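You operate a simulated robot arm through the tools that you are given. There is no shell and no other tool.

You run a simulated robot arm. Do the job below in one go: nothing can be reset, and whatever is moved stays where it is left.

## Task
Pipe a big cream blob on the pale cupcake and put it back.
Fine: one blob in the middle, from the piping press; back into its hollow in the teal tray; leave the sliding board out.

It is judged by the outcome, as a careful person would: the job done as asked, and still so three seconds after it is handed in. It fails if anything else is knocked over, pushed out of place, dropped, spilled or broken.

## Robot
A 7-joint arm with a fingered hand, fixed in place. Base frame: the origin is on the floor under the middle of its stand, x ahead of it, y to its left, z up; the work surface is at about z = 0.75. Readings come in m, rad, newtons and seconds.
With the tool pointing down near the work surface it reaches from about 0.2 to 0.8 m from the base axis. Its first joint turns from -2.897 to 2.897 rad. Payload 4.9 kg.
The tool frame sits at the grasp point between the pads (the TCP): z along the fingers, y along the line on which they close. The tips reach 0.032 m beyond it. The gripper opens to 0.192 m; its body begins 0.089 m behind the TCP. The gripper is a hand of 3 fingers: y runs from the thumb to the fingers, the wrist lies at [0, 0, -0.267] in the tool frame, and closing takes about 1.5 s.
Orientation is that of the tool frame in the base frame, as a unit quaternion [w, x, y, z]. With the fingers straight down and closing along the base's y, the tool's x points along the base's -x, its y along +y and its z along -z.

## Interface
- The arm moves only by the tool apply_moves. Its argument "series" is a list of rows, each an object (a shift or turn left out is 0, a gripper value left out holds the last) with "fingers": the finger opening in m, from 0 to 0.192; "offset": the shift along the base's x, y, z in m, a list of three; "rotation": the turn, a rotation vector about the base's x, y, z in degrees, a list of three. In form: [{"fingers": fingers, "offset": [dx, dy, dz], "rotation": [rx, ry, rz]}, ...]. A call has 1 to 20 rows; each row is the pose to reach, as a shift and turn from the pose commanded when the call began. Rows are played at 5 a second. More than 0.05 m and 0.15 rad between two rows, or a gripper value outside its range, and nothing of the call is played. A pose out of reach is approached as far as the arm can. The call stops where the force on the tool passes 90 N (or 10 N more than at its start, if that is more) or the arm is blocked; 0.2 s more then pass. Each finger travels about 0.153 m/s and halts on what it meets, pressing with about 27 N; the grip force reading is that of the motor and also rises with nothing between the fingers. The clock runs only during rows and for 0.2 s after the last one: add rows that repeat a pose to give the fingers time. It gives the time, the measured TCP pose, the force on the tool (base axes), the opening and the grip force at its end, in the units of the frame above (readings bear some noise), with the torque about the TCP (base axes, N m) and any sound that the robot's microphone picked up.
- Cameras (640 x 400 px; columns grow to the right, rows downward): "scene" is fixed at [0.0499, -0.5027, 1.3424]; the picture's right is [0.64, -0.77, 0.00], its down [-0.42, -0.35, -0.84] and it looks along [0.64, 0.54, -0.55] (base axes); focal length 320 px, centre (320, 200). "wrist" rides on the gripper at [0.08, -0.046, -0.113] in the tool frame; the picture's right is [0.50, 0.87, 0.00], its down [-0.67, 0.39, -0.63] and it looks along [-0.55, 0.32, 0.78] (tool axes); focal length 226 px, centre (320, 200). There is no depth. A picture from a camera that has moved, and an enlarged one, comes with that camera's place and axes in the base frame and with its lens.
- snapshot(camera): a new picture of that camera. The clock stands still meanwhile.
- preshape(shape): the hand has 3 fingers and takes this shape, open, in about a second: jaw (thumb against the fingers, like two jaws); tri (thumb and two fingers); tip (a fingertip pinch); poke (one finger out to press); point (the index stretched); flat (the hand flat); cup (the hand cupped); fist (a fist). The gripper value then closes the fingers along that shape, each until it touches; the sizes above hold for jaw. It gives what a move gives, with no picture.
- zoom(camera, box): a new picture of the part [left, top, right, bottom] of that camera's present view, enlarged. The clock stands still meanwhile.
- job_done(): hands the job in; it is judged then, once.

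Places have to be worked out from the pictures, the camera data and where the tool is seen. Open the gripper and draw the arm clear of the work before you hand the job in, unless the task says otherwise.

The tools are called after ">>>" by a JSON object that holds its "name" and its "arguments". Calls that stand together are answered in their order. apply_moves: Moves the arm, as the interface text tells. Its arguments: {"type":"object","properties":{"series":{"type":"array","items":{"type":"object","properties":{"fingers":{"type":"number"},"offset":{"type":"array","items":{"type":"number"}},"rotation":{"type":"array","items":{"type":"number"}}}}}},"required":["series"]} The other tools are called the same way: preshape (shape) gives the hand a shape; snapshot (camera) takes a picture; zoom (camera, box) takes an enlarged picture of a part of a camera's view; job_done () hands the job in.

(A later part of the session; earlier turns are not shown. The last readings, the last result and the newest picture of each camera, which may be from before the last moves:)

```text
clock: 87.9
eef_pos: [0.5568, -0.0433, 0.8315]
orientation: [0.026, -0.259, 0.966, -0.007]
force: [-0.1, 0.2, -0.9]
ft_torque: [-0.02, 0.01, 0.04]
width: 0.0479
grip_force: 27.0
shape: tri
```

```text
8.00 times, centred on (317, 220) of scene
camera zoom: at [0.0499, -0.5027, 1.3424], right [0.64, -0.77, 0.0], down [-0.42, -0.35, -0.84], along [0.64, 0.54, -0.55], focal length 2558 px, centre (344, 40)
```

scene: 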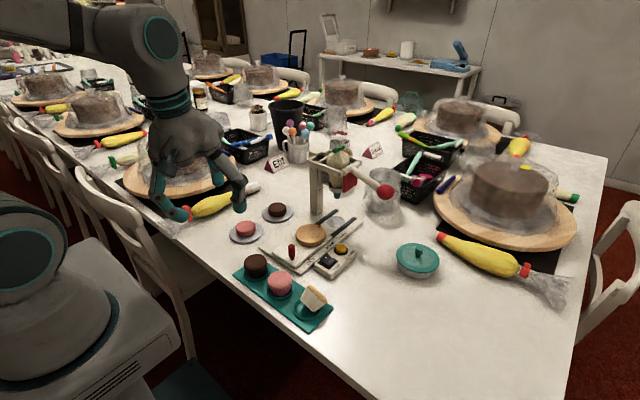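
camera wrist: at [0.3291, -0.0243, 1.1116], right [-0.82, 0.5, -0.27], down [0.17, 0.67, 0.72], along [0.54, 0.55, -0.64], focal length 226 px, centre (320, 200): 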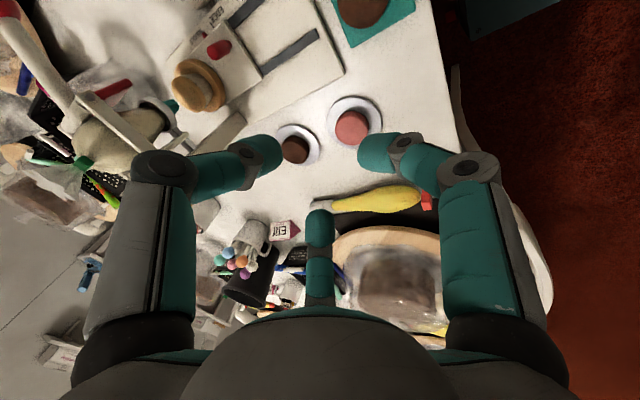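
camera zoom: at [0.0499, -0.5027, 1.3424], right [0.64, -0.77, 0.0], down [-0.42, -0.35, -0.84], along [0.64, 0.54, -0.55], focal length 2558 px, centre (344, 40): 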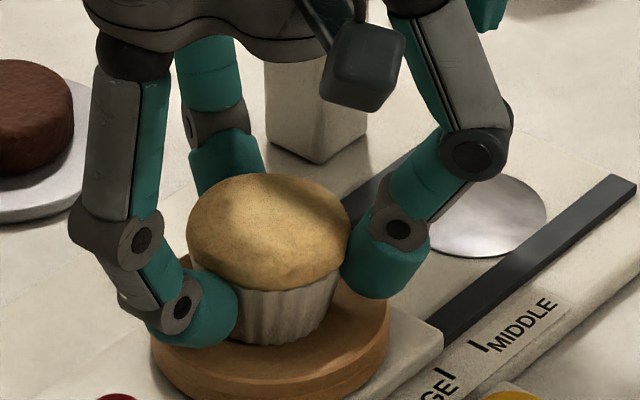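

The base is now within about 2 mm of the disc centre in the scene view. I'll lower one more millimetre and release.

>>> {"name": "apply_moves", "arguments": {"series": [{"offset": [0, 0, -0.0007]}, {"offset": [0, 0, -0.0014]}, {"offset": [0, 0, -0.0014], "fingers": 0.048}, {"offset": [0, 0, -0.0014], "fingers": 0.051}, {"offset": [0, 0, -0.0014], "fingers": 0.055}, {"offset": [0, 0, -0.0014], "fingers": 0.062}, {"offset": [0, 0, -0.0014], "fingers": 0.072}, {"offset": [0, 0, -0.0014], "fingers": 0.08}, {"offset": [0, 0, -0.0014], "fingers": 0.08}]}}

>>> {"name": "zoom", "arguments": {"camera": "wrist", "box": [200, 90, 440, 240]}}

>>> {"name": "zoom", "arguments": {"camera": "scene", "box": [285, 195, 349, 245]}}

```text
clock: 89.9
eef_pos: [0.5569, -0.0439, 0.8312]
orientation: [0.027, -0.258, 0.966, -0.006]
force: [0.3, 0.8, -0.1]
ft_torque: [0.02, -0.01, 0.0]
width: 0.0795
grip_force: 0.0
shape: tri
```

```text
2.67 times, centred on (320, 165) of wrist
camera zoom: at [0.5053, -0.1221, 0.9398], right [-0.86, 0.5, -0.05], down [0.35, 0.67, 0.65], along [0.36, 0.55, -0.76], focal length 603 px, centre (320, 293)
```

zoom: 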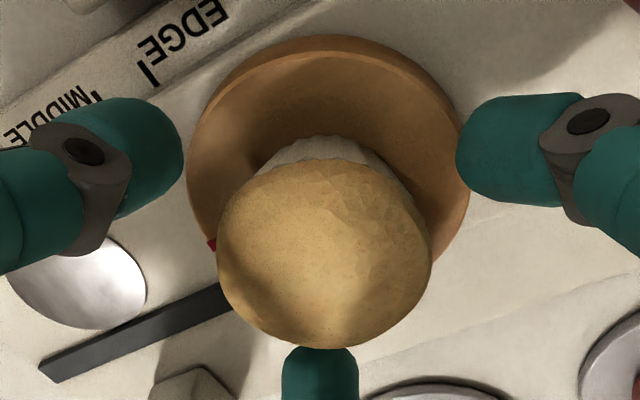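

```text
8.00 times, centred on (317, 220) of scene
camera zoom: at [0.0499, -0.5027, 1.3424], right [0.64, -0.77, 0.0], down [-0.42, -0.35, -0.84], along [0.64, 0.54, -0.55], focal length 2558 px, centre (344, 40)
```

zoom: 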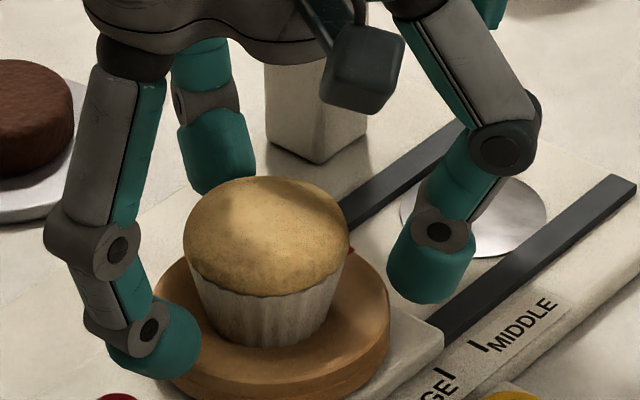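

It stands within about 2–3 mm of the disc centre by the averaged views. Now I withdraw, return over the peg with the 18° tilt, and grip it as before.

>>> {"name": "apply_moves", "arguments": {"series": [{"offset": [-0.003, 0, 0.01]}, {"offset": [-0.006, 0, 0.022]}, {"offset": [-0.009, 0, 0.036]}, {"offset": [-0.025, -0.002, 0.055]}, {"offset": [-0.05, -0.007, 0.075], "rotation": [0, -3, 0]}, {"offset": [-0.08, -0.014, 0.085], "rotation": [0, -7, 0]}, {"offset": [-0.1, -0.02, 0.085], "rotation": [0, -11, 0]}, {"offset": [-0.102, -0.0228, 0.068], "rotation": [0, -15, 0]}, {"offset": [-0.102, -0.0228, 0.045], "rotation": [0, -15, 0]}, {"offset": [-0.102, -0.0228, 0.022], "rotation": [0, -15, 0]}, {"offset": [-0.102, -0.0228, 0.0004], "rotation": [0, -15, 0]}, {"offset": [-0.102, -0.0228, 0.0004], "rotation": [0, -15, 0]}, {"offset": [-0.102, -0.0228, 0.0004], "rotation": [0, -15, 0], "fingers": 0.055}, {"offset": [-0.102, -0.0228, 0.0004], "rotation": [0, -15, 0], "fingers": 0.038}, {"offset": [-0.102, -0.0228, 0.0004], "rotation": [0, -15, 0], "fingers": 0.024}, {"offset": [-0.102, -0.0228, 0.0004], "rotation": [0, -15, 0], "fingers": 0.014}, {"offset": [-0.102, -0.0228, 0.0004], "rotation": [0, -15, 0], "fingers": 0.008}, {"offset": [-0.102, -0.0228, 0.0004], "rotation": [0, -15, 0], "fingers": 0.004}, {"offset": [-0.102, -0.0228, 0.0004], "rotation": [0, -15, 0], "fingers": 0.004}]}}

>>> {"name": "zoom", "arguments": {"camera": "wrist", "box": [220, 60, 420, 220]}}

>>> {"name": "zoom", "arguments": {"camera": "scene", "box": [270, 190, 366, 270]}}

```text
clock: 93.9
eef_pos: [0.4556, -0.0658, 0.8286]
orientation: [0.151, -0.255, 0.954, -0.039]
force: [3.3, 1.7, -6.1]
ft_torque: [0.01, 0.03, 0.01]
width: 0.0113
grip_force: 27.2
shape: tri
```

```text
2.50 times, centred on (320, 140) of wrist
camera zoom: at [0.3767, -0.1449, 0.9217], right [-0.82, 0.5, -0.27], down [0.17, 0.67, 0.72], along [0.54, 0.55, -0.64], focal length 565 px, centre (320, 350)
```

zoom: 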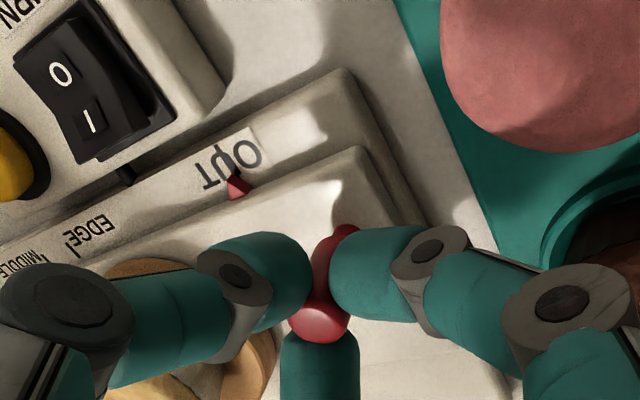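

```text
5.00 times, centred on (318, 230) of scene
camera zoom: at [0.0499, -0.5027, 1.3424], right [0.64, -0.77, 0.0], down [-0.42, -0.35, -0.84], along [0.64, 0.54, -0.55], focal length 1598 px, centre (330, 50)
```

zoom: 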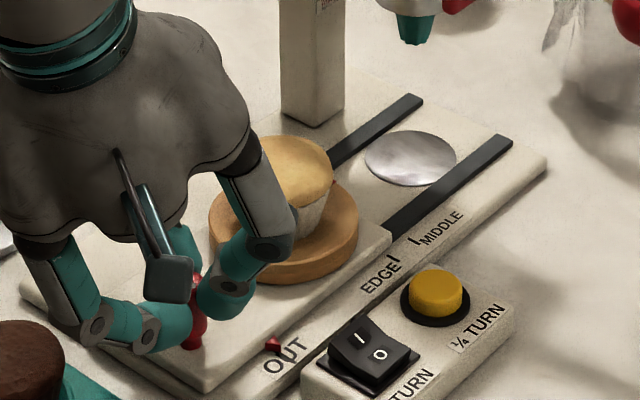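

Peg gripped, cupcake steady. Sliding the board smoothly in to the MIDDLE stop.

>>> {"name": "apply_moves", "arguments": {"series": [{"offset": [0.002, 0, 0]}, {"offset": [0.006, 0, 0]}, {"offset": [0.012, 0, 0]}, {"offset": [0.019, 0, 0]}, {"offset": [0.027, -0.0003, 0]}, {"offset": [0.035, -0.0003, 0]}, {"offset": [0.043, -0.0003, 0]}, {"offset": [0.051, -0.0003, 0]}, {"offset": [0.059, -0.0005, 0]}, {"offset": [0.067, -0.0005, 0]}, {"offset": [0.075, -0.0005, 0]}, {"offset": [0.083, -0.0005, 0]}, {"offset": [0.091, -0.0005, 0]}, {"offset": [0.099, -0.0005, 0]}, {"offset": [0.106, -0.0005, 0]}, {"offset": [0.111, -0.0005, 0]}, {"offset": [0.1145, -0.0005, 0]}, {"offset": [0.1165, -0.0005, 0]}, {"offset": [0.1175, -0.0005, 0]}, {"offset": [0.1175, -0.0005, 0]}]}}

>>> {"name": "zoom", "arguments": {"camera": "scene", "box": [326, 222, 358, 246]}}

```text
clock: 98.1
eef_pos: [0.5705, -0.0668, 0.83]
orientation: [0.151, -0.255, 0.954, -0.041]
force: [-10.1, 3.4, -7.3]
ft_torque: [0.08, 0.45, 0.0]
width: 0.0108
grip_force: 26.9
shape: tri
```

```text
16.00 times, centred on (342, 234) of scene
camera zoom: at [0.0499, -0.5027, 1.3424], right [0.64, -0.77, 0.0], down [-0.42, -0.35, -0.84], along [0.64, 0.54, -0.55], focal length 5115 px, centre (-32, -344)
```

zoom: 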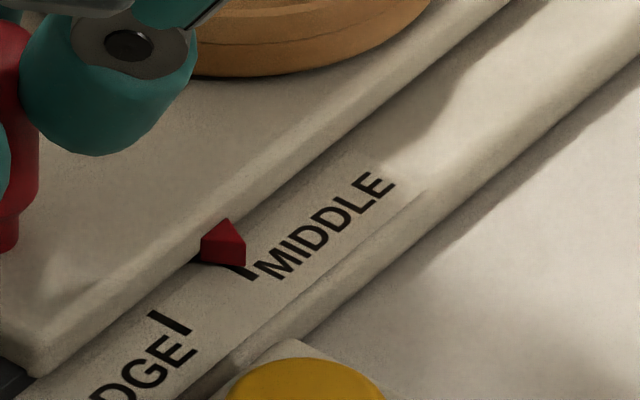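

Board at the MIDDLE stop. I'll relax, release the peg, and withdraw to check nozzle alignment.

>>> {"name": "apply_moves", "arguments": {"series": [{"offset": [-0.001, 0, 0]}, {"offset": [-0.001, 0, 0], "fingers": 0.014}, {"offset": [-0.001, 0, 0], "fingers": 0.025}, {"offset": [-0.001, 0, 0], "fingers": 0.045}, {"offset": [-0.001, 0, 0], "fingers": 0.06}, {"offset": [-0.001, 0, 0], "fingers": 0.06}, {"offset": [-0.009, 0, 0.025]}, {"offset": [-0.019, 0, 0.055]}, {"offset": [-0.036, 0, 0.085]}, {"offset": [-0.061, 0.01, 0.115]}, {"offset": [-0.091, 0.03, 0.14]}, {"offset": [-0.121, 0.06, 0.16]}, {"offset": [-0.146, 0.09, 0.18]}, {"offset": [-0.161, 0.12, 0.19]}, {"offset": [-0.161, 0.12, 0.19]}]}}

>>> {"name": "zoom", "arguments": {"camera": "scene", "box": [320, 190, 360, 225]}}

>>> {"name": "zoom", "arguments": {"camera": "scene", "box": [300, 140, 400, 240]}}

```text
clock: 101.3
eef_pos: [0.4107, 0.0538, 1.0217]
orientation: [0.153, -0.256, 0.954, -0.041]
force: [1.0, -0.7, -0.7]
ft_torque: [-0.02, 0.0, -0.01]
width: 0.0596
grip_force: 0.0
shape: tri
```

```text
11.43 times, centred on (340, 208) of scene
camera zoom: at [0.0499, -0.5027, 1.3424], right [0.64, -0.77, 0.0], down [-0.42, -0.35, -0.84], along [0.64, 0.54, -0.55], focal length 3654 px, centre (91, 114)
```

zoom: 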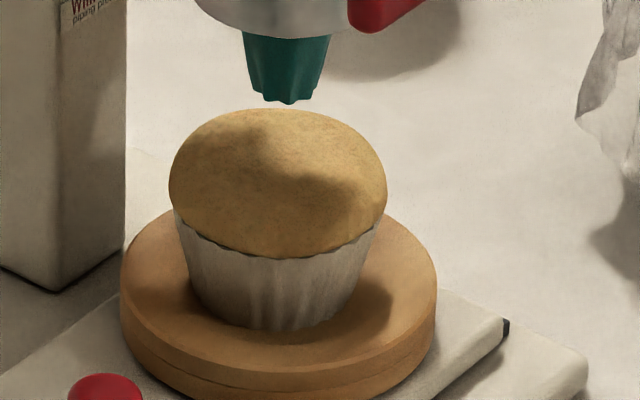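

```text
4.00 times, centred on (350, 190) of scene
camera zoom: at [0.0499, -0.5027, 1.3424], right [0.64, -0.77, 0.0], down [-0.42, -0.35, -0.84], along [0.64, 0.54, -0.55], focal length 1279 px, centre (200, 240)
```

zoom: 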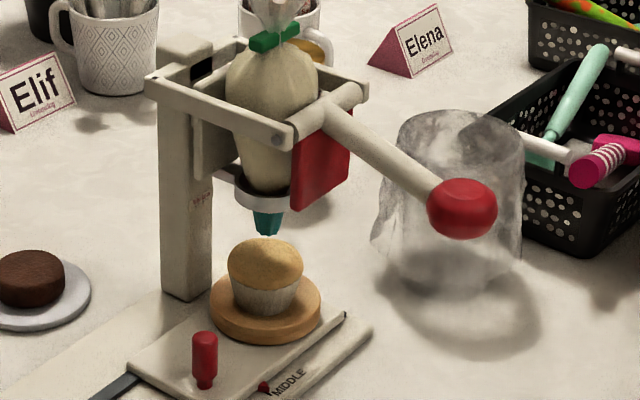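

The nozzle is now over the crown's centre to about 2–3 mm and the pointer is on MIDDLE. Next the lever: I'll cradle the ball from above with three close tips (opening 0.02) and swing it down along its arc. I go high around the press to a viewing pose above the ball.

>>> {"name": "apply_moves", "arguments": {"series": [{"offset": [0.015, -0.015, 0.03], "rotation": [2.2, 2.2, -2.7]}, {"offset": [0.04, -0.04, 0.055], "rotation": [4.4, 4.4, -5.4]}, {"offset": [0.067, -0.067, 0.075], "rotation": [6.6, 6.6, -8.0]}, {"offset": [0.095, -0.095, 0.09], "rotation": [8.9, 8.9, -10.7]}, {"offset": [0.122, -0.122, 0.1], "rotation": [11.1, 11.1, -13.4]}, {"offset": [0.15, -0.15, 0.1], "rotation": [13.3, 13.3, -16.1]}, {"offset": [0.178, -0.178, 0.1], "rotation": [15.5, 15.5, -18.8]}, {"offset": [0.206, -0.206, 0.1], "rotation": [17.7, 17.7, -21.4]}, {"offset": [0.234, -0.234, 0.09], "rotation": [19.9, 19.9, -24.1]}, {"offset": [0.256, -0.258, 0.075], "rotation": [22.16, 22.16, -26.8]}, {"offset": [0.268, -0.272, 0.055], "rotation": [22.16, 22.16, -26.8], "fingers": 0.06}, {"offset": [0.268, -0.272, 0.055], "rotation": [22.16, 22.16, -26.8]}]}}

>>> {"name": "snapshot", "arguments": {"camera": "wrist"}}

>>> {"name": "snapshot", "arguments": {"camera": "scene"}}

```text
clock: 103.9
eef_pos: [0.6793, -0.218, 1.0755]
orientation: [0.0, 0.0, 0.988, 0.157]
force: [0.1, 0.4, -0.5]
ft_torque: [0.0, -0.01, 0.01]
width: 0.0595
grip_force: 0.2
shape: tri
```

```text
taken
camera wrist: at [0.6, -0.2969, 1.1665], right [-0.5, 0.82, 0.27], down [0.67, 0.17, 0.72], along [0.55, 0.54, -0.64], focal length 226 px, centre (320, 200)
```

wrist: 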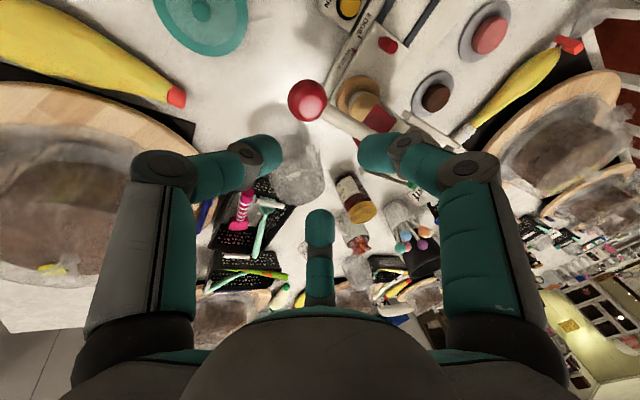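

```text
taken
```

scene: 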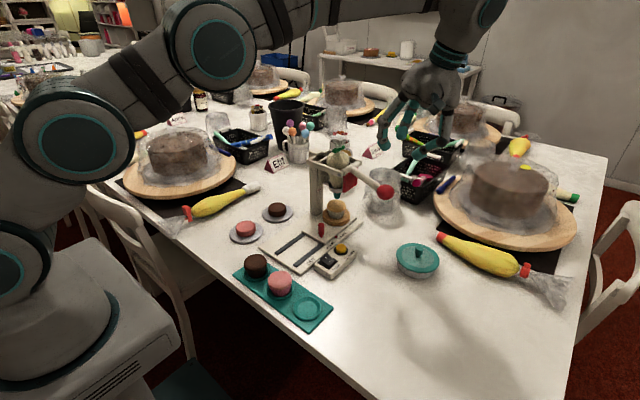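

The ball is in view near the tool axis. I'll zoom to fix its centre.

>>> {"name": "zoom", "arguments": {"camera": "wrist", "box": [260, 60, 400, 160]}}

>>> {"name": "zoom", "arguments": {"camera": "scene", "box": [300, 130, 420, 220]}}

```text
4.00 times, centred on (330, 110) of wrist
camera zoom: at [0.6, -0.2969, 1.1665], right [-0.5, 0.82, 0.27], down [0.67, 0.17, 0.72], along [0.55, 0.54, -0.64], focal length 904 px, centre (280, 560)
```

zoom: 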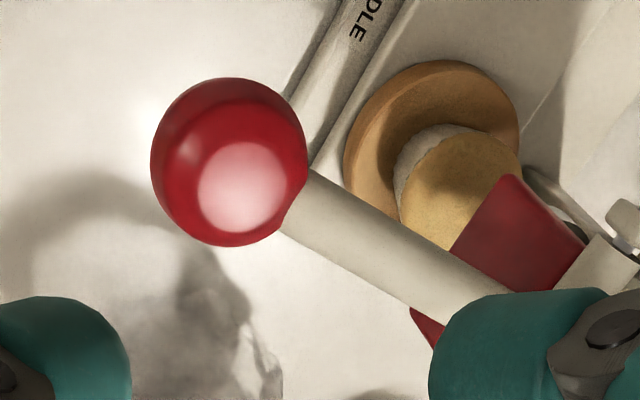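

```text
4.44 times, centred on (360, 175) of scene
camera zoom: at [0.0499, -0.5027, 1.3424], right [0.64, -0.77, 0.0], down [-0.42, -0.35, -0.84], along [0.64, 0.54, -0.55], focal length 1421 px, centre (142, 311)
```

zoom: 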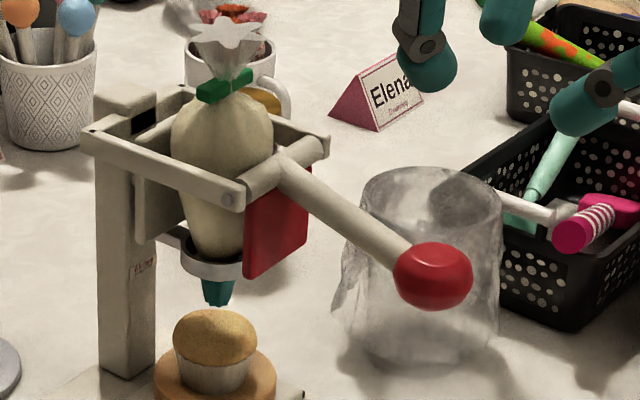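

Triangulating both cameras puts the ball centre at about (0.670, -0.192, 0.922). I'll set the tips to a small cradle and move to a standoff 4 cm above it along the tool axis to verify centring.

>>> {"name": "apply_moves", "arguments": {"series": [{"offset": [-0.005, -0.0005, -0.02], "fingers": 0.024}, {"offset": [-0.0098, -0.001, -0.045]}, {"offset": [-0.0098, -0.0012, -0.0678]}, {"offset": [-0.0098, -0.0012, -0.0678]}, {"offset": [-0.0098, -0.0012, -0.0678]}]}}

>>> {"name": "zoom", "arguments": {"camera": "wrist", "box": [220, 60, 420, 220]}}

>>> {"name": "zoom", "arguments": {"camera": "scene", "box": [300, 110, 440, 220]}}

```text
clock: 105.1
eef_pos: [0.6682, -0.22, 1.0078]
orientation: [0.001, 0.0, 0.988, 0.157]
force: [0.2, -0.2, 0.0]
ft_torque: [0.03, -0.02, 0.01]
width: 0.0242
grip_force: 0.1
shape: tri
```

```text
2.50 times, centred on (320, 140) of wrist
camera zoom: at [0.5892, -0.2981, 1.1], right [-0.5, 0.82, 0.27], down [0.67, 0.17, 0.72], along [0.55, 0.54, -0.64], focal length 565 px, centre (320, 350)
```

zoom: 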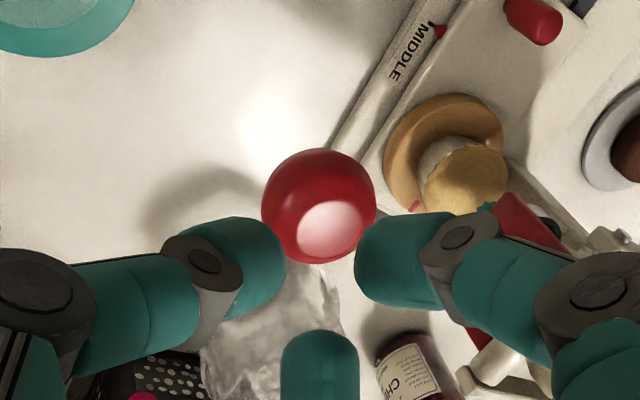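

```text
3.64 times, centred on (370, 165) of scene
camera zoom: at [0.0499, -0.5027, 1.3424], right [0.64, -0.77, 0.0], down [-0.42, -0.35, -0.84], along [0.64, 0.54, -0.55], focal length 1162 px, centre (138, 327)
```

zoom: 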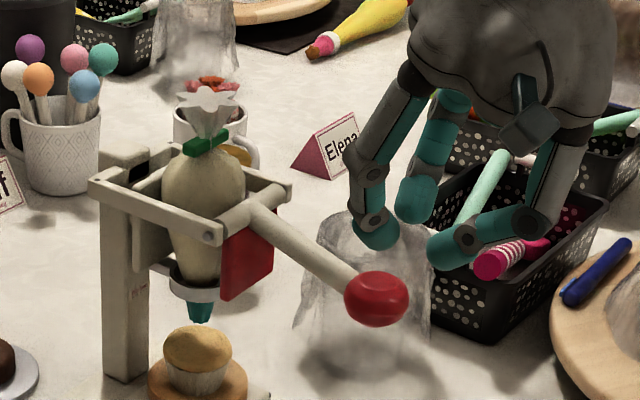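

The ball is centred on the tool axis, about 86 mm beyond the TCP. I'll advance along the tool axis to just short of contact.

>>> {"name": "apply_moves", "arguments": {"series": [{"offset": [0, 0.0031, -0.0095]}, {"offset": [0, 0.0062, -0.019]}, {"offset": [0, 0.0087, -0.0267]}, {"offset": [0, 0.0105, -0.0324]}, {"offset": [0, 0.0105, -0.0324]}]}}

>>> {"name": "zoom", "arguments": {"camera": "wrist", "box": [220, 60, 420, 220]}}

>>> {"name": "zoom", "arguments": {"camera": "scene", "box": [350, 150, 430, 210]}}

```text
clock: 106.3
eef_pos: [0.6693, -0.2093, 0.9747]
orientation: [0.001, 0.0, 0.988, 0.156]
force: [0.8, -0.8, -0.5]
ft_torque: [0.03, 0.01, -0.01]
width: 0.0244
grip_force: 0.1
shape: tri
```

```text
2.50 times, centred on (320, 140) of wrist
camera zoom: at [0.5895, -0.2868, 1.0675], right [-0.5, 0.82, 0.27], down [0.67, 0.17, 0.72], along [0.55, 0.54, -0.64], focal length 565 px, centre (320, 350)
```

zoom: 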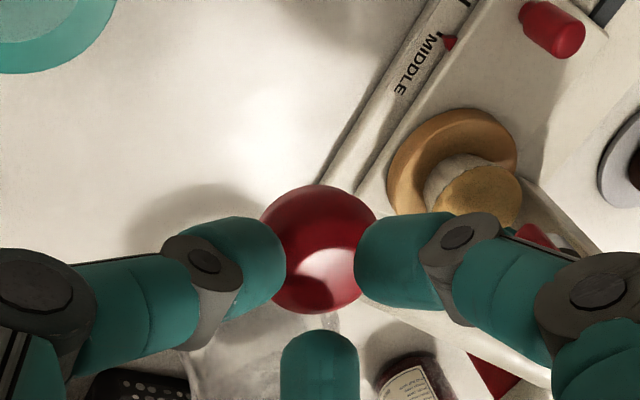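

```text
6.67 times, centred on (390, 180) of scene
camera zoom: at [0.0499, -0.5027, 1.3424], right [0.64, -0.77, 0.0], down [-0.42, -0.35, -0.84], along [0.64, 0.54, -0.55], focal length 2131 px, centre (-147, 333)
```

zoom: 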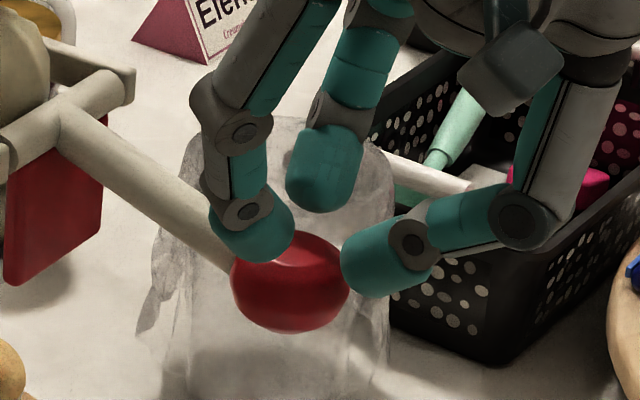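

No contact yet; the ball centre is 53 mm from the TCP, so contact should come in about 6 mm. Advancing in small steps with force checks.

>>> {"name": "apply_moves", "arguments": {"series": [{"offset": [0, 0.0005, -0.0015]}, {"offset": [0, 0.0009, -0.0029]}, {"offset": [0, 0.0014, -0.0043]}, {"offset": [0, 0.0014, -0.0043]}]}}

```text
clock: 107.3
eef_pos: [0.6692, -0.2074, 0.9718]
orientation: [0.0, 0.0, 0.988, 0.156]
force: [-0.2, 0.2, 1.0]
ft_torque: [-0.02, 0.01, 0.01]
width: 0.0242
grip_force: 0.1
shape: tri
```

Barely any force yet. Another 3 mm in small steps.

>>> {"name": "apply_moves", "arguments": {"series": [{"offset": [0, 0.0003, -0.001]}, {"offset": [0, 0.0006, -0.002]}, {"offset": [0, 0.0009, -0.003]}, {"offset": [0, 0.0009, -0.003]}]}}

>>> {"name": "zoom", "arguments": {"camera": "wrist", "box": [220, 60, 420, 220]}}

>>> {"name": "zoom", "arguments": {"camera": "scene", "box": [350, 150, 430, 210]}}

```text
clock: 108.3
eef_pos: [0.6696, -0.2063, 0.9679]
orientation: [0.0, -0.001, 0.988, 0.157]
force: [-0.1, -0.7, 0.6]
ft_torque: [0.0, 0.01, 0.01]
width: 0.0242
grip_force: 0.0
shape: tri
```

```text
2.50 times, centred on (320, 140) of wrist
camera zoom: at [0.5896, -0.2848, 1.0603], right [-0.5, 0.82, 0.27], down [0.67, 0.17, 0.72], along [0.55, 0.54, -0.64], focal length 565 px, centre (320, 350)
```

zoom: 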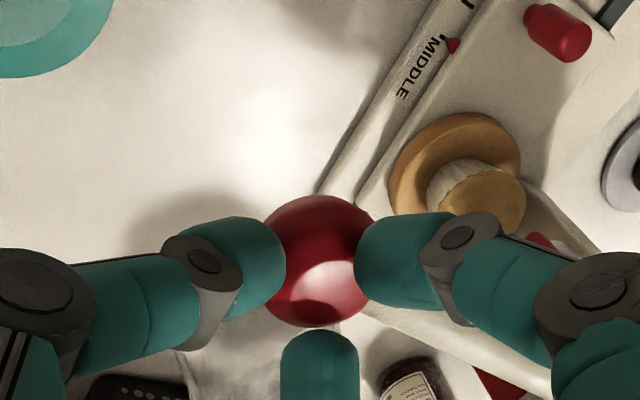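

```text
6.67 times, centred on (390, 180) of scene
camera zoom: at [0.0499, -0.5027, 1.3424], right [0.64, -0.77, 0.0], down [-0.42, -0.35, -0.84], along [0.64, 0.54, -0.55], focal length 2131 px, centre (-147, 333)
```

zoom: 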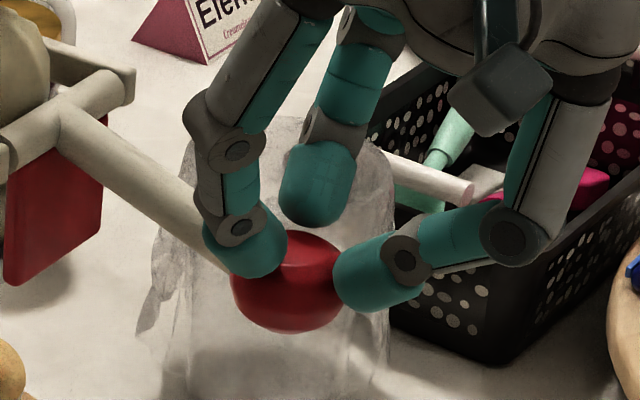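

The three tips surround the upper half of the ball with no load yet. I'll begin the press along the lever's arc, first 5°, and read the force.

>>> {"name": "apply_moves", "arguments": {"series": [{"offset": [0, 0.0009, -0.0027]}, {"offset": [0, 0.0017, -0.0075], "rotation": [1.25, 0, 0]}, {"offset": [0, 0.0026, -0.0122], "rotation": [2.5, 0, 0]}, {"offset": [0, 0.0026, -0.0122], "rotation": [2.5, 0, 0]}]}}

>>> {"name": "zoom", "arguments": {"camera": "scene", "box": [310, 140, 430, 230]}}

>>> {"name": "zoom", "arguments": {"camera": "wrist", "box": [220, 60, 420, 220]}}

```text
clock: 109.3
eef_pos: [0.6675, -0.2054, 0.9567]
orientation: [0.001, -0.001, 0.984, 0.178]
force: [0.8, -0.5, 1.7]
ft_torque: [-0.08, 0.01, 0.01]
width: 0.0244
grip_force: 0.1
shape: tri
```

```text
4.44 times, centred on (370, 185) of scene
camera zoom: at [0.0499, -0.5027, 1.3424], right [0.64, -0.77, 0.0], down [-0.42, -0.35, -0.84], along [0.64, 0.54, -0.55], focal length 1421 px, centre (98, 267)
```

zoom: 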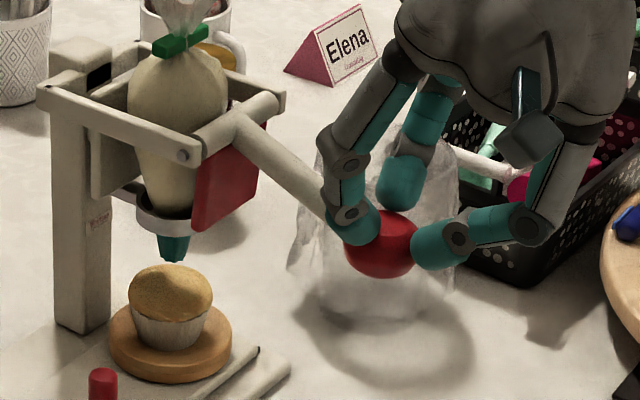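

```text
2.50 times, centred on (320, 140) of wrist
camera zoom: at [0.5897, -0.2871, 1.0448], right [-0.5, 0.81, 0.3], down [0.67, 0.14, 0.73], along [0.55, 0.57, -0.62], focal length 565 px, centre (320, 350)
```

zoom: 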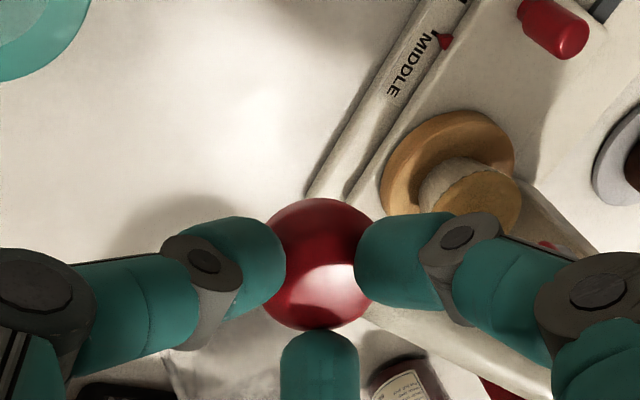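

The ball sits stably in the cradle and the lever follows with only about 2 N. Continuing the arc to about 15°.

>>> {"name": "apply_moves", "arguments": {"series": [{"offset": [0, 0.0007, -0.0033], "rotation": [1.2, 0, 0]}, {"offset": [0, 0.0015, -0.0066], "rotation": [2.5, 0, 0]}, {"offset": [0, 0.0029, -0.011], "rotation": [3.7, 0, 0]}, {"offset": [0, 0.0046, -0.0154], "rotation": [5, 0, 0]}]}}

>>> {"name": "zoom", "arguments": {"camera": "scene", "box": [310, 140, 430, 230]}}

>>> {"name": "zoom", "arguments": {"camera": "wrist", "box": [220, 60, 420, 220]}}

```text
clock: 110.3
eef_pos: [0.67, -0.1982, 0.9399]
orientation: [0.001, -0.001, 0.975, 0.221]
force: [-1.0, -3.8, 0.9]
ft_torque: [-0.15, 0.04, 0.0]
width: 0.0245
grip_force: 0.1
shape: tri
```

```text
4.44 times, centred on (370, 185) of scene
camera zoom: at [0.0499, -0.5027, 1.3424], right [0.64, -0.77, 0.0], down [-0.42, -0.35, -0.84], along [0.64, 0.54, -0.55], focal length 1421 px, centre (98, 267)
```

zoom: 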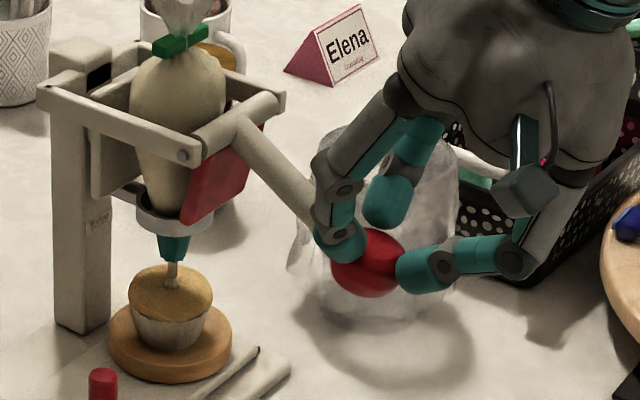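

```text
2.50 times, centred on (320, 140) of wrist
camera zoom: at [0.5898, -0.2889, 1.021], right [-0.5, 0.78, 0.37], down [0.67, 0.08, 0.74], along [0.55, 0.62, -0.56], focal length 565 px, centre (320, 350)
```

zoom: 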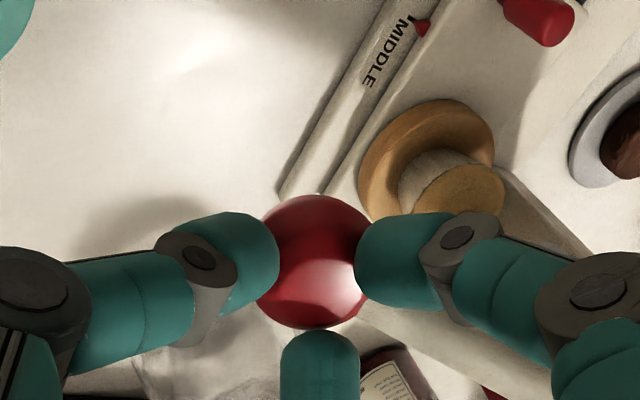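

Cream is flowing onto the crown's centre. I'll zoom in to see how the blob forms.

>>> {"name": "zoom", "arguments": {"camera": "scene", "box": [322, 185, 354, 220]}}

```text
11.43 times, centred on (338, 202) of scene
camera zoom: at [0.0499, -0.5027, 1.3424], right [0.64, -0.77, 0.0], down [-0.42, -0.35, -0.84], along [0.64, 0.54, -0.55], focal length 3654 px, centre (114, 171)
```

zoom: 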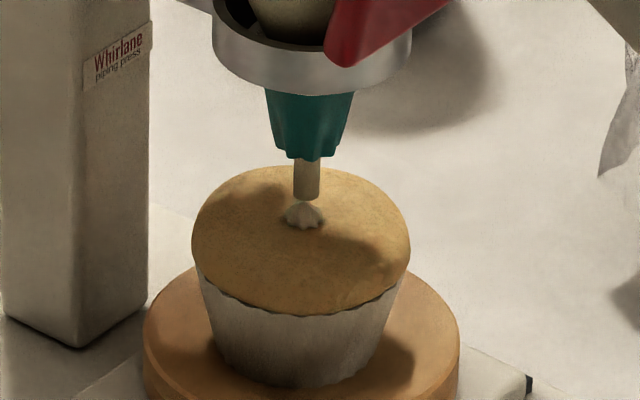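

A small star of cream sits right at the crown's centre. I'll deepen the stroke gradually and watch it grow.

>>> {"name": "apply_moves", "arguments": {"series": [{"offset": [0, 0.002, -0.0044], "rotation": [1.2, 0, 0]}, {"offset": [0, 0.004, -0.0087], "rotation": [2.5, 0, 0]}]}}

>>> {"name": "zoom", "arguments": {"camera": "scene", "box": [322, 185, 354, 220]}}

>>> {"name": "zoom", "arguments": {"camera": "scene", "box": [310, 140, 430, 230]}}

```text
clock: 110.9
eef_pos: [0.6695, -0.1958, 0.9325]
orientation: [0.0, 0.001, 0.97, 0.242]
force: [-0.7, -6.4, 1.5]
ft_torque: [-0.19, 0.03, -0.01]
width: 0.0249
grip_force: 0.0
shape: tri
```

```text
11.43 times, centred on (338, 202) of scene
camera zoom: at [0.0499, -0.5027, 1.3424], right [0.64, -0.77, 0.0], down [-0.42, -0.35, -0.84], along [0.64, 0.54, -0.55], focal length 3654 px, centre (114, 171)
```

zoom: 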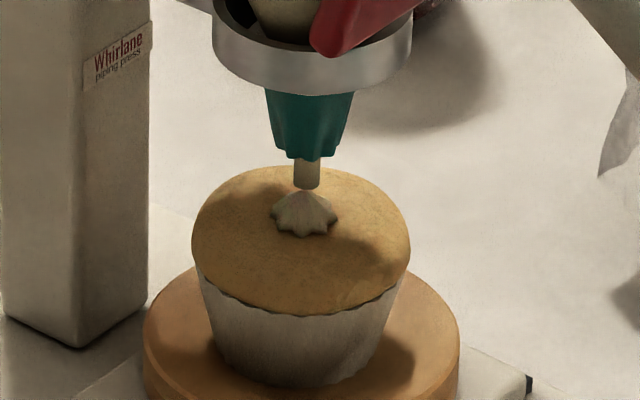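

```text
4.44 times, centred on (370, 185) of scene
camera zoom: at [0.0499, -0.5027, 1.3424], right [0.64, -0.77, 0.0], down [-0.42, -0.35, -0.84], along [0.64, 0.54, -0.55], focal length 1421 px, centre (98, 267)
```

zoom: 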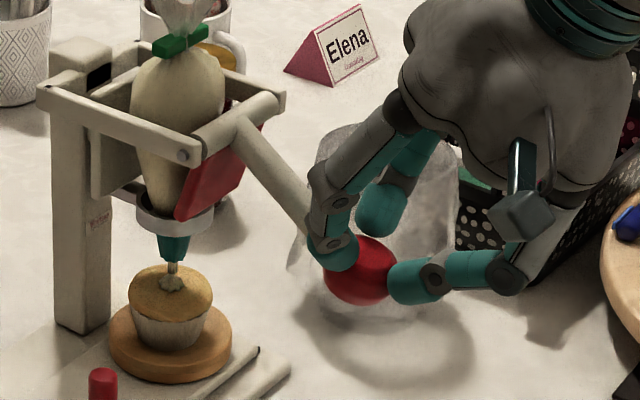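

The blob is growing, centred, about 17 mm wide. Continuing the stroke.

>>> {"name": "apply_moves", "arguments": {"series": [{"offset": [0, 0.0023, -0.004], "rotation": [1.2, 0, 0]}, {"offset": [0, 0.0046, -0.0081], "rotation": [2.5, 0, 0]}]}}

>>> {"name": "zoom", "arguments": {"camera": "scene", "box": [322, 185, 354, 220]}}

>>> {"name": "zoom", "arguments": {"camera": "scene", "box": [310, 140, 430, 230]}}

```text
clock: 111.5
eef_pos: [0.6693, -0.1912, 0.9247]
orientation: [0.001, 0.001, 0.965, 0.262]
force: [-2.4, -8.7, 2.6]
ft_torque: [-0.37, 0.06, -0.01]
width: 0.0253
grip_force: 0.0
shape: tri
```

```text
11.43 times, centred on (338, 202) of scene
camera zoom: at [0.0499, -0.5027, 1.3424], right [0.64, -0.77, 0.0], down [-0.42, -0.35, -0.84], along [0.64, 0.54, -0.55], focal length 3654 px, centre (114, 171)
```

zoom: 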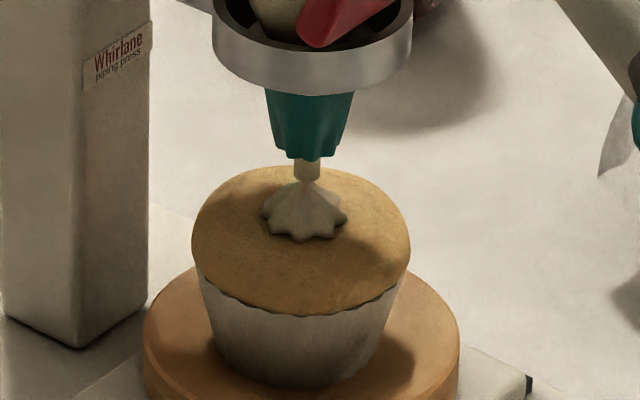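

```text
4.44 times, centred on (370, 185) of scene
camera zoom: at [0.0499, -0.5027, 1.3424], right [0.64, -0.77, 0.0], down [-0.42, -0.35, -0.84], along [0.64, 0.54, -0.55], focal length 1421 px, centre (98, 267)
```

zoom: 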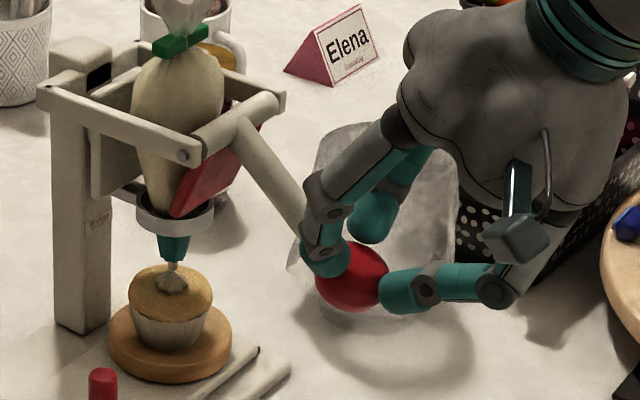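

About 21 mm wide now and still well centred; the hand is clear of the glass. I'll push on toward the end of the stroke.

>>> {"name": "apply_moves", "arguments": {"series": [{"offset": [0, 0.0026, -0.0037], "rotation": [1.2, 0, 0]}, {"offset": [0, 0.0052, -0.0075], "rotation": [2.5, 0, 0]}]}}

>>> {"name": "zoom", "arguments": {"camera": "scene", "box": [322, 185, 354, 220]}}

>>> {"name": "zoom", "arguments": {"camera": "scene", "box": [310, 140, 430, 230]}}

```text
clock: 112.1
eef_pos: [0.6701, -0.1887, 0.9209]
orientation: [0.003, 0.0, 0.959, 0.282]
force: [-7.5, -24.5, 23.6]
ft_torque: [-0.56, 0.25, 0.01]
width: 0.0356
grip_force: 27.2
shape: tri
```

```text
11.43 times, centred on (338, 202) of scene
camera zoom: at [0.0499, -0.5027, 1.3424], right [0.64, -0.77, 0.0], down [-0.42, -0.35, -0.84], along [0.64, 0.54, -0.55], focal length 3654 px, centre (114, 171)
```

zoom: 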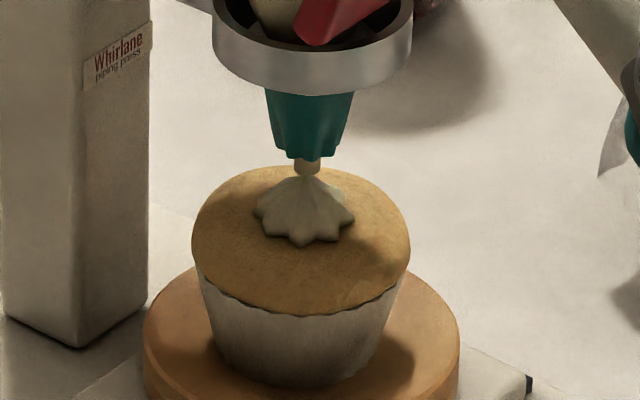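

```text
4.44 times, centred on (370, 185) of scene
camera zoom: at [0.0499, -0.5027, 1.3424], right [0.64, -0.77, 0.0], down [-0.42, -0.35, -0.84], along [0.64, 0.54, -0.55], focal length 1421 px, centre (98, 267)
```

zoom: 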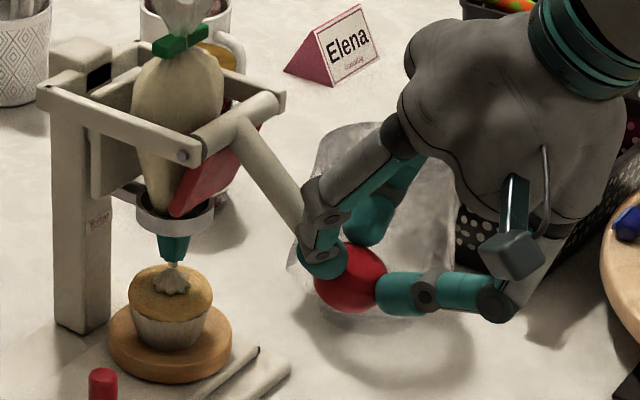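

The lever has reached its stop (force rose to about 34 N). I'll ease back slightly to a light hold at full stroke and let the blob grow, checking it often.

>>> {"name": "apply_moves", "arguments": {"series": [{"offset": [0, -0.0026, 0.0037], "rotation": [-1.2, 0, 0]}, {"offset": [0, -0.0026, 0.0037], "rotation": [-1.2, 0, 0]}]}}

>>> {"name": "zoom", "arguments": {"camera": "scene", "box": [322, 185, 354, 220]}}

>>> {"name": "zoom", "arguments": {"camera": "scene", "box": [310, 140, 430, 230]}}

```text
clock: 112.7
eef_pos: [0.6694, -0.1883, 0.9208]
orientation: [0.003, 0.001, 0.962, 0.274]
force: [0.0, -13.8, 19.6]
ft_torque: [-0.12, -0.13, -0.09]
width: 0.0352
grip_force: 26.9
shape: tri
```

```text
11.43 times, centred on (338, 202) of scene
camera zoom: at [0.0499, -0.5027, 1.3424], right [0.64, -0.77, 0.0], down [-0.42, -0.35, -0.84], along [0.64, 0.54, -0.55], focal length 3654 px, centre (114, 171)
```

zoom: 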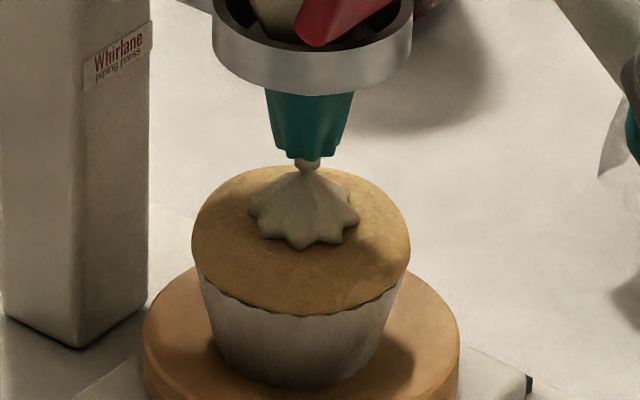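

```text
4.44 times, centred on (370, 185) of scene
camera zoom: at [0.0499, -0.5027, 1.3424], right [0.64, -0.77, 0.0], down [-0.42, -0.35, -0.84], along [0.64, 0.54, -0.55], focal length 1421 px, centre (98, 267)
```

zoom: 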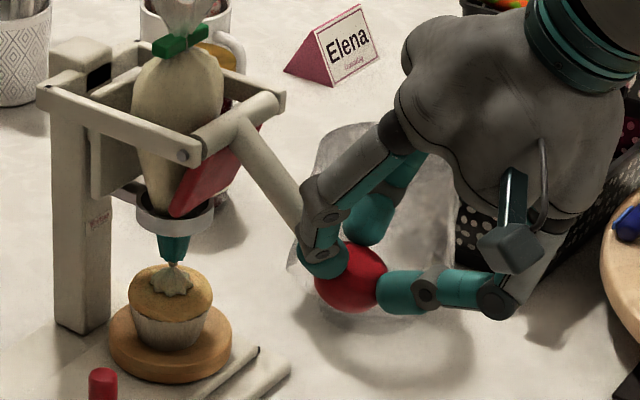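

The blob is growing steadily, about 28 mm now, evenly about the crown's centre. For a big blob I want more of the crown covered, so I hold longer.

>>> {"name": "apply_moves", "arguments": {"series": [{"offset": [0, 0, 0]}, {"offset": [0, 0, 0]}, {"offset": [0, 0, 0]}, {"offset": [0, 0, 0]}]}}

>>> {"name": "zoom", "arguments": {"camera": "scene", "box": [322, 185, 354, 220]}}

```text
clock: 113.7
eef_pos: [0.6699, -0.1889, 0.9213]
orientation: [0.001, 0.0, 0.962, 0.274]
force: [3.2, -12.1, 21.7]
ft_torque: [0.02, -0.32, -0.19]
width: 0.0353
grip_force: 26.6
shape: tri
```

```text
11.43 times, centred on (338, 202) of scene
camera zoom: at [0.0499, -0.5027, 1.3424], right [0.64, -0.77, 0.0], down [-0.42, -0.35, -0.84], along [0.64, 0.54, -0.55], focal length 3654 px, centre (114, 171)
```

zoom: 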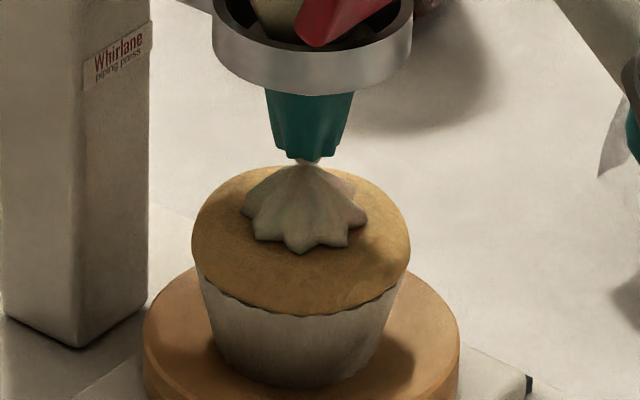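

About 32 mm wide now. A little longer.

>>> {"name": "apply_moves", "arguments": {"series": [{"offset": [0, 0, 0]}, {"offset": [0, 0, 0]}, {"offset": [0, 0, 0]}, {"offset": [0, 0, 0]}, {"offset": [0, 0, 0]}]}}

>>> {"name": "zoom", "arguments": {"camera": "scene", "box": [322, 185, 354, 220]}}

```text
clock: 114.9
eef_pos: [0.6688, -0.1885, 0.9218]
orientation: [0.0, 0.001, 0.962, 0.274]
force: [5.2, -12.0, 21.2]
ft_torque: [0.06, -0.34, -0.24]
width: 0.0351
grip_force: 26.8
shape: tri
```

```text
11.43 times, centred on (338, 202) of scene
camera zoom: at [0.0499, -0.5027, 1.3424], right [0.64, -0.77, 0.0], down [-0.42, -0.35, -0.84], along [0.64, 0.54, -0.55], focal length 3654 px, centre (114, 171)
```

zoom: 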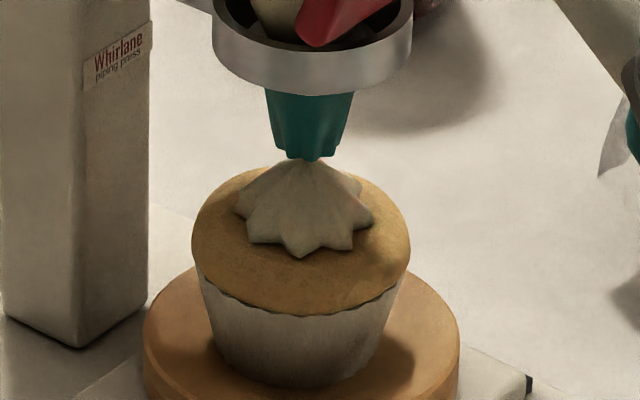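

About 36 mm wide, roughly two-thirds of the crown and well centred: a big blob. I'll let the lever up along its arc now, staying with the ball, then lift clear.

>>> {"name": "apply_moves", "arguments": {"series": [{"offset": [0, -0.0072, 0.0119], "rotation": [-3.8, 0, 0]}, {"offset": [0, -0.0125, 0.0255], "rotation": [-7.5, 0, 0]}, {"offset": [0, -0.0165, 0.039], "rotation": [-11.5, 0, 0]}, {"offset": [0, -0.0184, 0.0482], "rotation": [-13.8, 0, 0]}, {"offset": [0, -0.023, 0.062], "rotation": [-13.8, 0, 0]}, {"offset": [0, -0.031, 0.085], "rotation": [-13.8, 0, 0]}, {"offset": [0, -0.039, 0.11], "rotation": [-13.8, 0, 0]}, {"offset": [0, -0.039, 0.11], "rotation": [-13.8, 0, 0]}]}}

>>> {"name": "zoom", "arguments": {"camera": "scene", "box": [322, 185, 354, 220]}}

>>> {"name": "zoom", "arguments": {"camera": "scene", "box": [300, 130, 430, 230]}}

```text
clock: 116.7
eef_pos: [0.6685, -0.226, 1.0296]
orientation: [-0.001, 0.0, 0.988, 0.156]
force: [-0.3, 0.2, 0.0]
ft_torque: [-0.05, -0.02, -0.01]
width: 0.0295
grip_force: 27.0
shape: tri
```

```text
11.43 times, centred on (338, 202) of scene
camera zoom: at [0.0499, -0.5027, 1.3424], right [0.64, -0.77, 0.0], down [-0.42, -0.35, -0.84], along [0.64, 0.54, -0.55], focal length 3654 px, centre (114, 171)
```

zoom: 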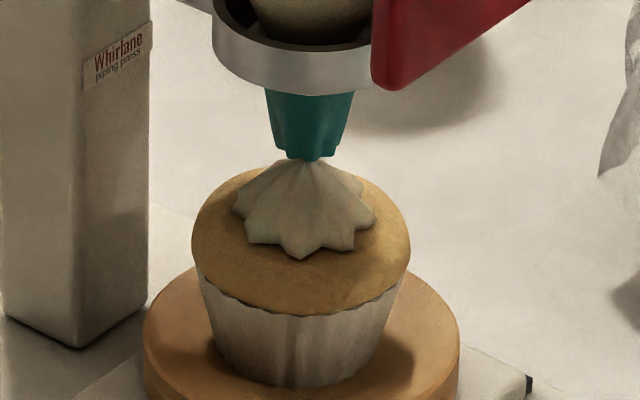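

```text
4.00 times, centred on (365, 180) of scene
camera zoom: at [0.0499, -0.5027, 1.3424], right [0.64, -0.77, 0.0], down [-0.42, -0.35, -0.84], along [0.64, 0.54, -0.55], focal length 1279 px, centre (140, 280)
```

zoom: 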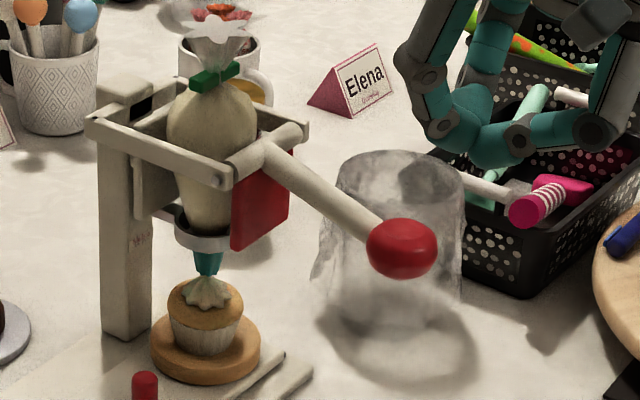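

One clean blob, about 37 mm, peak at the nozzle, lever back up. Now I'll return over the left side of the press to the peg, opening the fingers to 0.06 on the way.

>>> {"name": "apply_moves", "arguments": {"series": [{"offset": [-0.015, 0.005, 0.02], "rotation": [-2.22, -2.22, 2.68], "fingers": 0.06}, {"offset": [-0.04, 0.02, 0.03], "rotation": [-4.43, -4.43, 5.36]}, {"offset": [-0.065, 0.04, 0.03], "rotation": [-6.65, -6.65, 8.04]}, {"offset": [-0.09, 0.065, 0.03], "rotation": [-9.31, -9.31, 11.26]}, {"offset": [-0.112, 0.095, 0.025], "rotation": [-11.97, -11.97, 14.47]}, {"offset": [-0.13, 0.125, 0.015], "rotation": [-14.63, -14.63, 17.69]}, {"offset": [-0.142, 0.15, 0.0], "rotation": [-17.28, -17.28, 20.9]}, {"offset": [-0.145, 0.161, -0.03], "rotation": [-19.94, -19.94, 24.12]}, {"offset": [-0.138, 0.161, -0.065], "rotation": [-22.16, -22.16, 26.8]}, {"offset": [-0.138, 0.161, -0.065], "rotation": [-22.16, -22.16, 26.8]}]}}

>>> {"name": "snapshot", "arguments": {"camera": "wrist"}}

>>> {"name": "zoom", "arguments": {"camera": "scene", "box": [270, 130, 400, 240]}}

```text
clock: 118.9
eef_pos: [0.5306, -0.066, 0.966]
orientation: [0.152, -0.255, 0.954, -0.041]
force: [-0.5, -0.4, 0.6]
ft_torque: [0.0, 0.0, -0.03]
width: 0.0596
grip_force: 0.1
shape: tri
```

```text
taken
camera wrist: at [0.4519, -0.1449, 1.0576], right [-0.82, 0.5, -0.27], down [0.17, 0.67, 0.72], along [0.54, 0.55, -0.64], focal length 226 px, centre (320, 200)
```

wrist: 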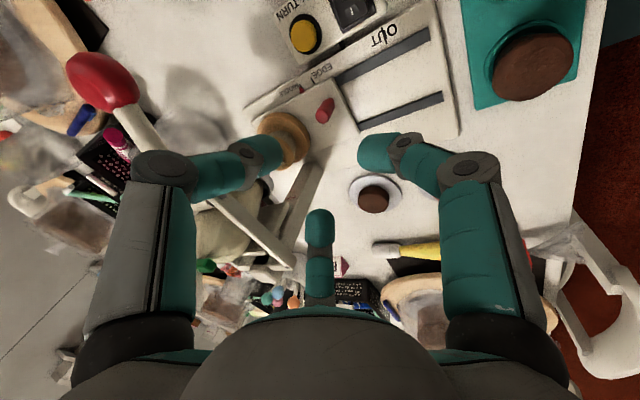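

```text
3.64 times, centred on (335, 185) of scene
camera zoom: at [0.0499, -0.5027, 1.3424], right [0.64, -0.77, 0.0], down [-0.42, -0.35, -0.84], along [0.64, 0.54, -0.55], focal length 1162 px, centre (266, 254)
```

zoom: 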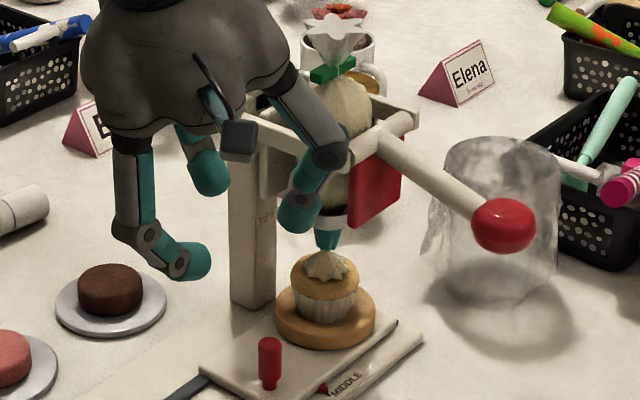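

All clear. Lowering to the peg along the tilted approach and closing on it.

>>> {"name": "apply_moves", "arguments": {"series": [{"offset": [0.008, 0, -0.035]}, {"offset": [0.02, 0, -0.07]}, {"offset": [0.03, 0, -0.1]}, {"offset": [0.036, 0, -0.12]}, {"offset": [0.0398, 0, -0.1347]}, {"offset": [0.0398, 0, -0.1347]}, {"offset": [0.0398, 0, -0.1347], "fingers": 0.045}, {"offset": [0.0398, 0, -0.1347], "fingers": 0.032}, {"offset": [0.0398, 0, -0.1347], "fingers": 0.022}, {"offset": [0.0398, 0, -0.1347], "fingers": 0.014}, {"offset": [0.0398, 0, -0.1347], "fingers": 0.008}, {"offset": [0.0398, 0, -0.1347], "fingers": 0.004}, {"offset": [0.0398, 0, -0.1347], "fingers": 0.004}]}}

>>> {"name": "zoom", "arguments": {"camera": "wrist", "box": [220, 60, 420, 220]}}

>>> {"name": "zoom", "arguments": {"camera": "scene", "box": [300, 160, 380, 230]}}

```text
clock: 121.7
eef_pos: [0.5694, -0.0672, 0.8291]
orientation: [0.151, -0.255, 0.954, -0.041]
force: [0.1, 1.8, -3.4]
ft_torque: [0.06, 0.09, 0.0]
width: 0.0086
grip_force: 26.6
shape: tri
```

```text
2.50 times, centred on (320, 140) of wrist
camera zoom: at [0.4925, -0.146, 0.9215], right [-0.82, 0.5, -0.27], down [0.17, 0.67, 0.72], along [0.54, 0.55, -0.64], focal length 565 px, centre (320, 350)
```

zoom: 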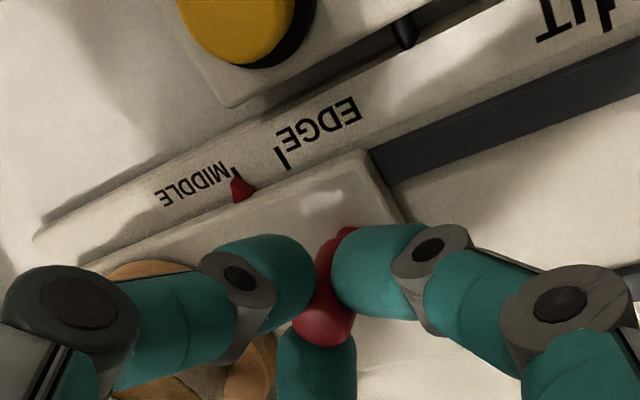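

```text
5.71 times, centred on (340, 195) of scene
camera zoom: at [0.0499, -0.5027, 1.3424], right [0.64, -0.77, 0.0], down [-0.42, -0.35, -0.84], along [0.64, 0.54, -0.55], focal length 1827 px, centre (206, 229)
```

zoom: 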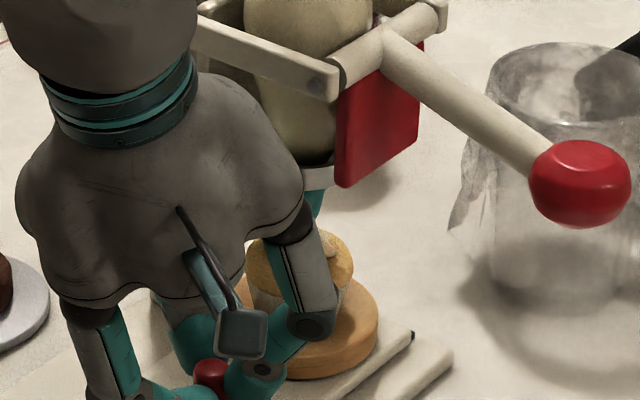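

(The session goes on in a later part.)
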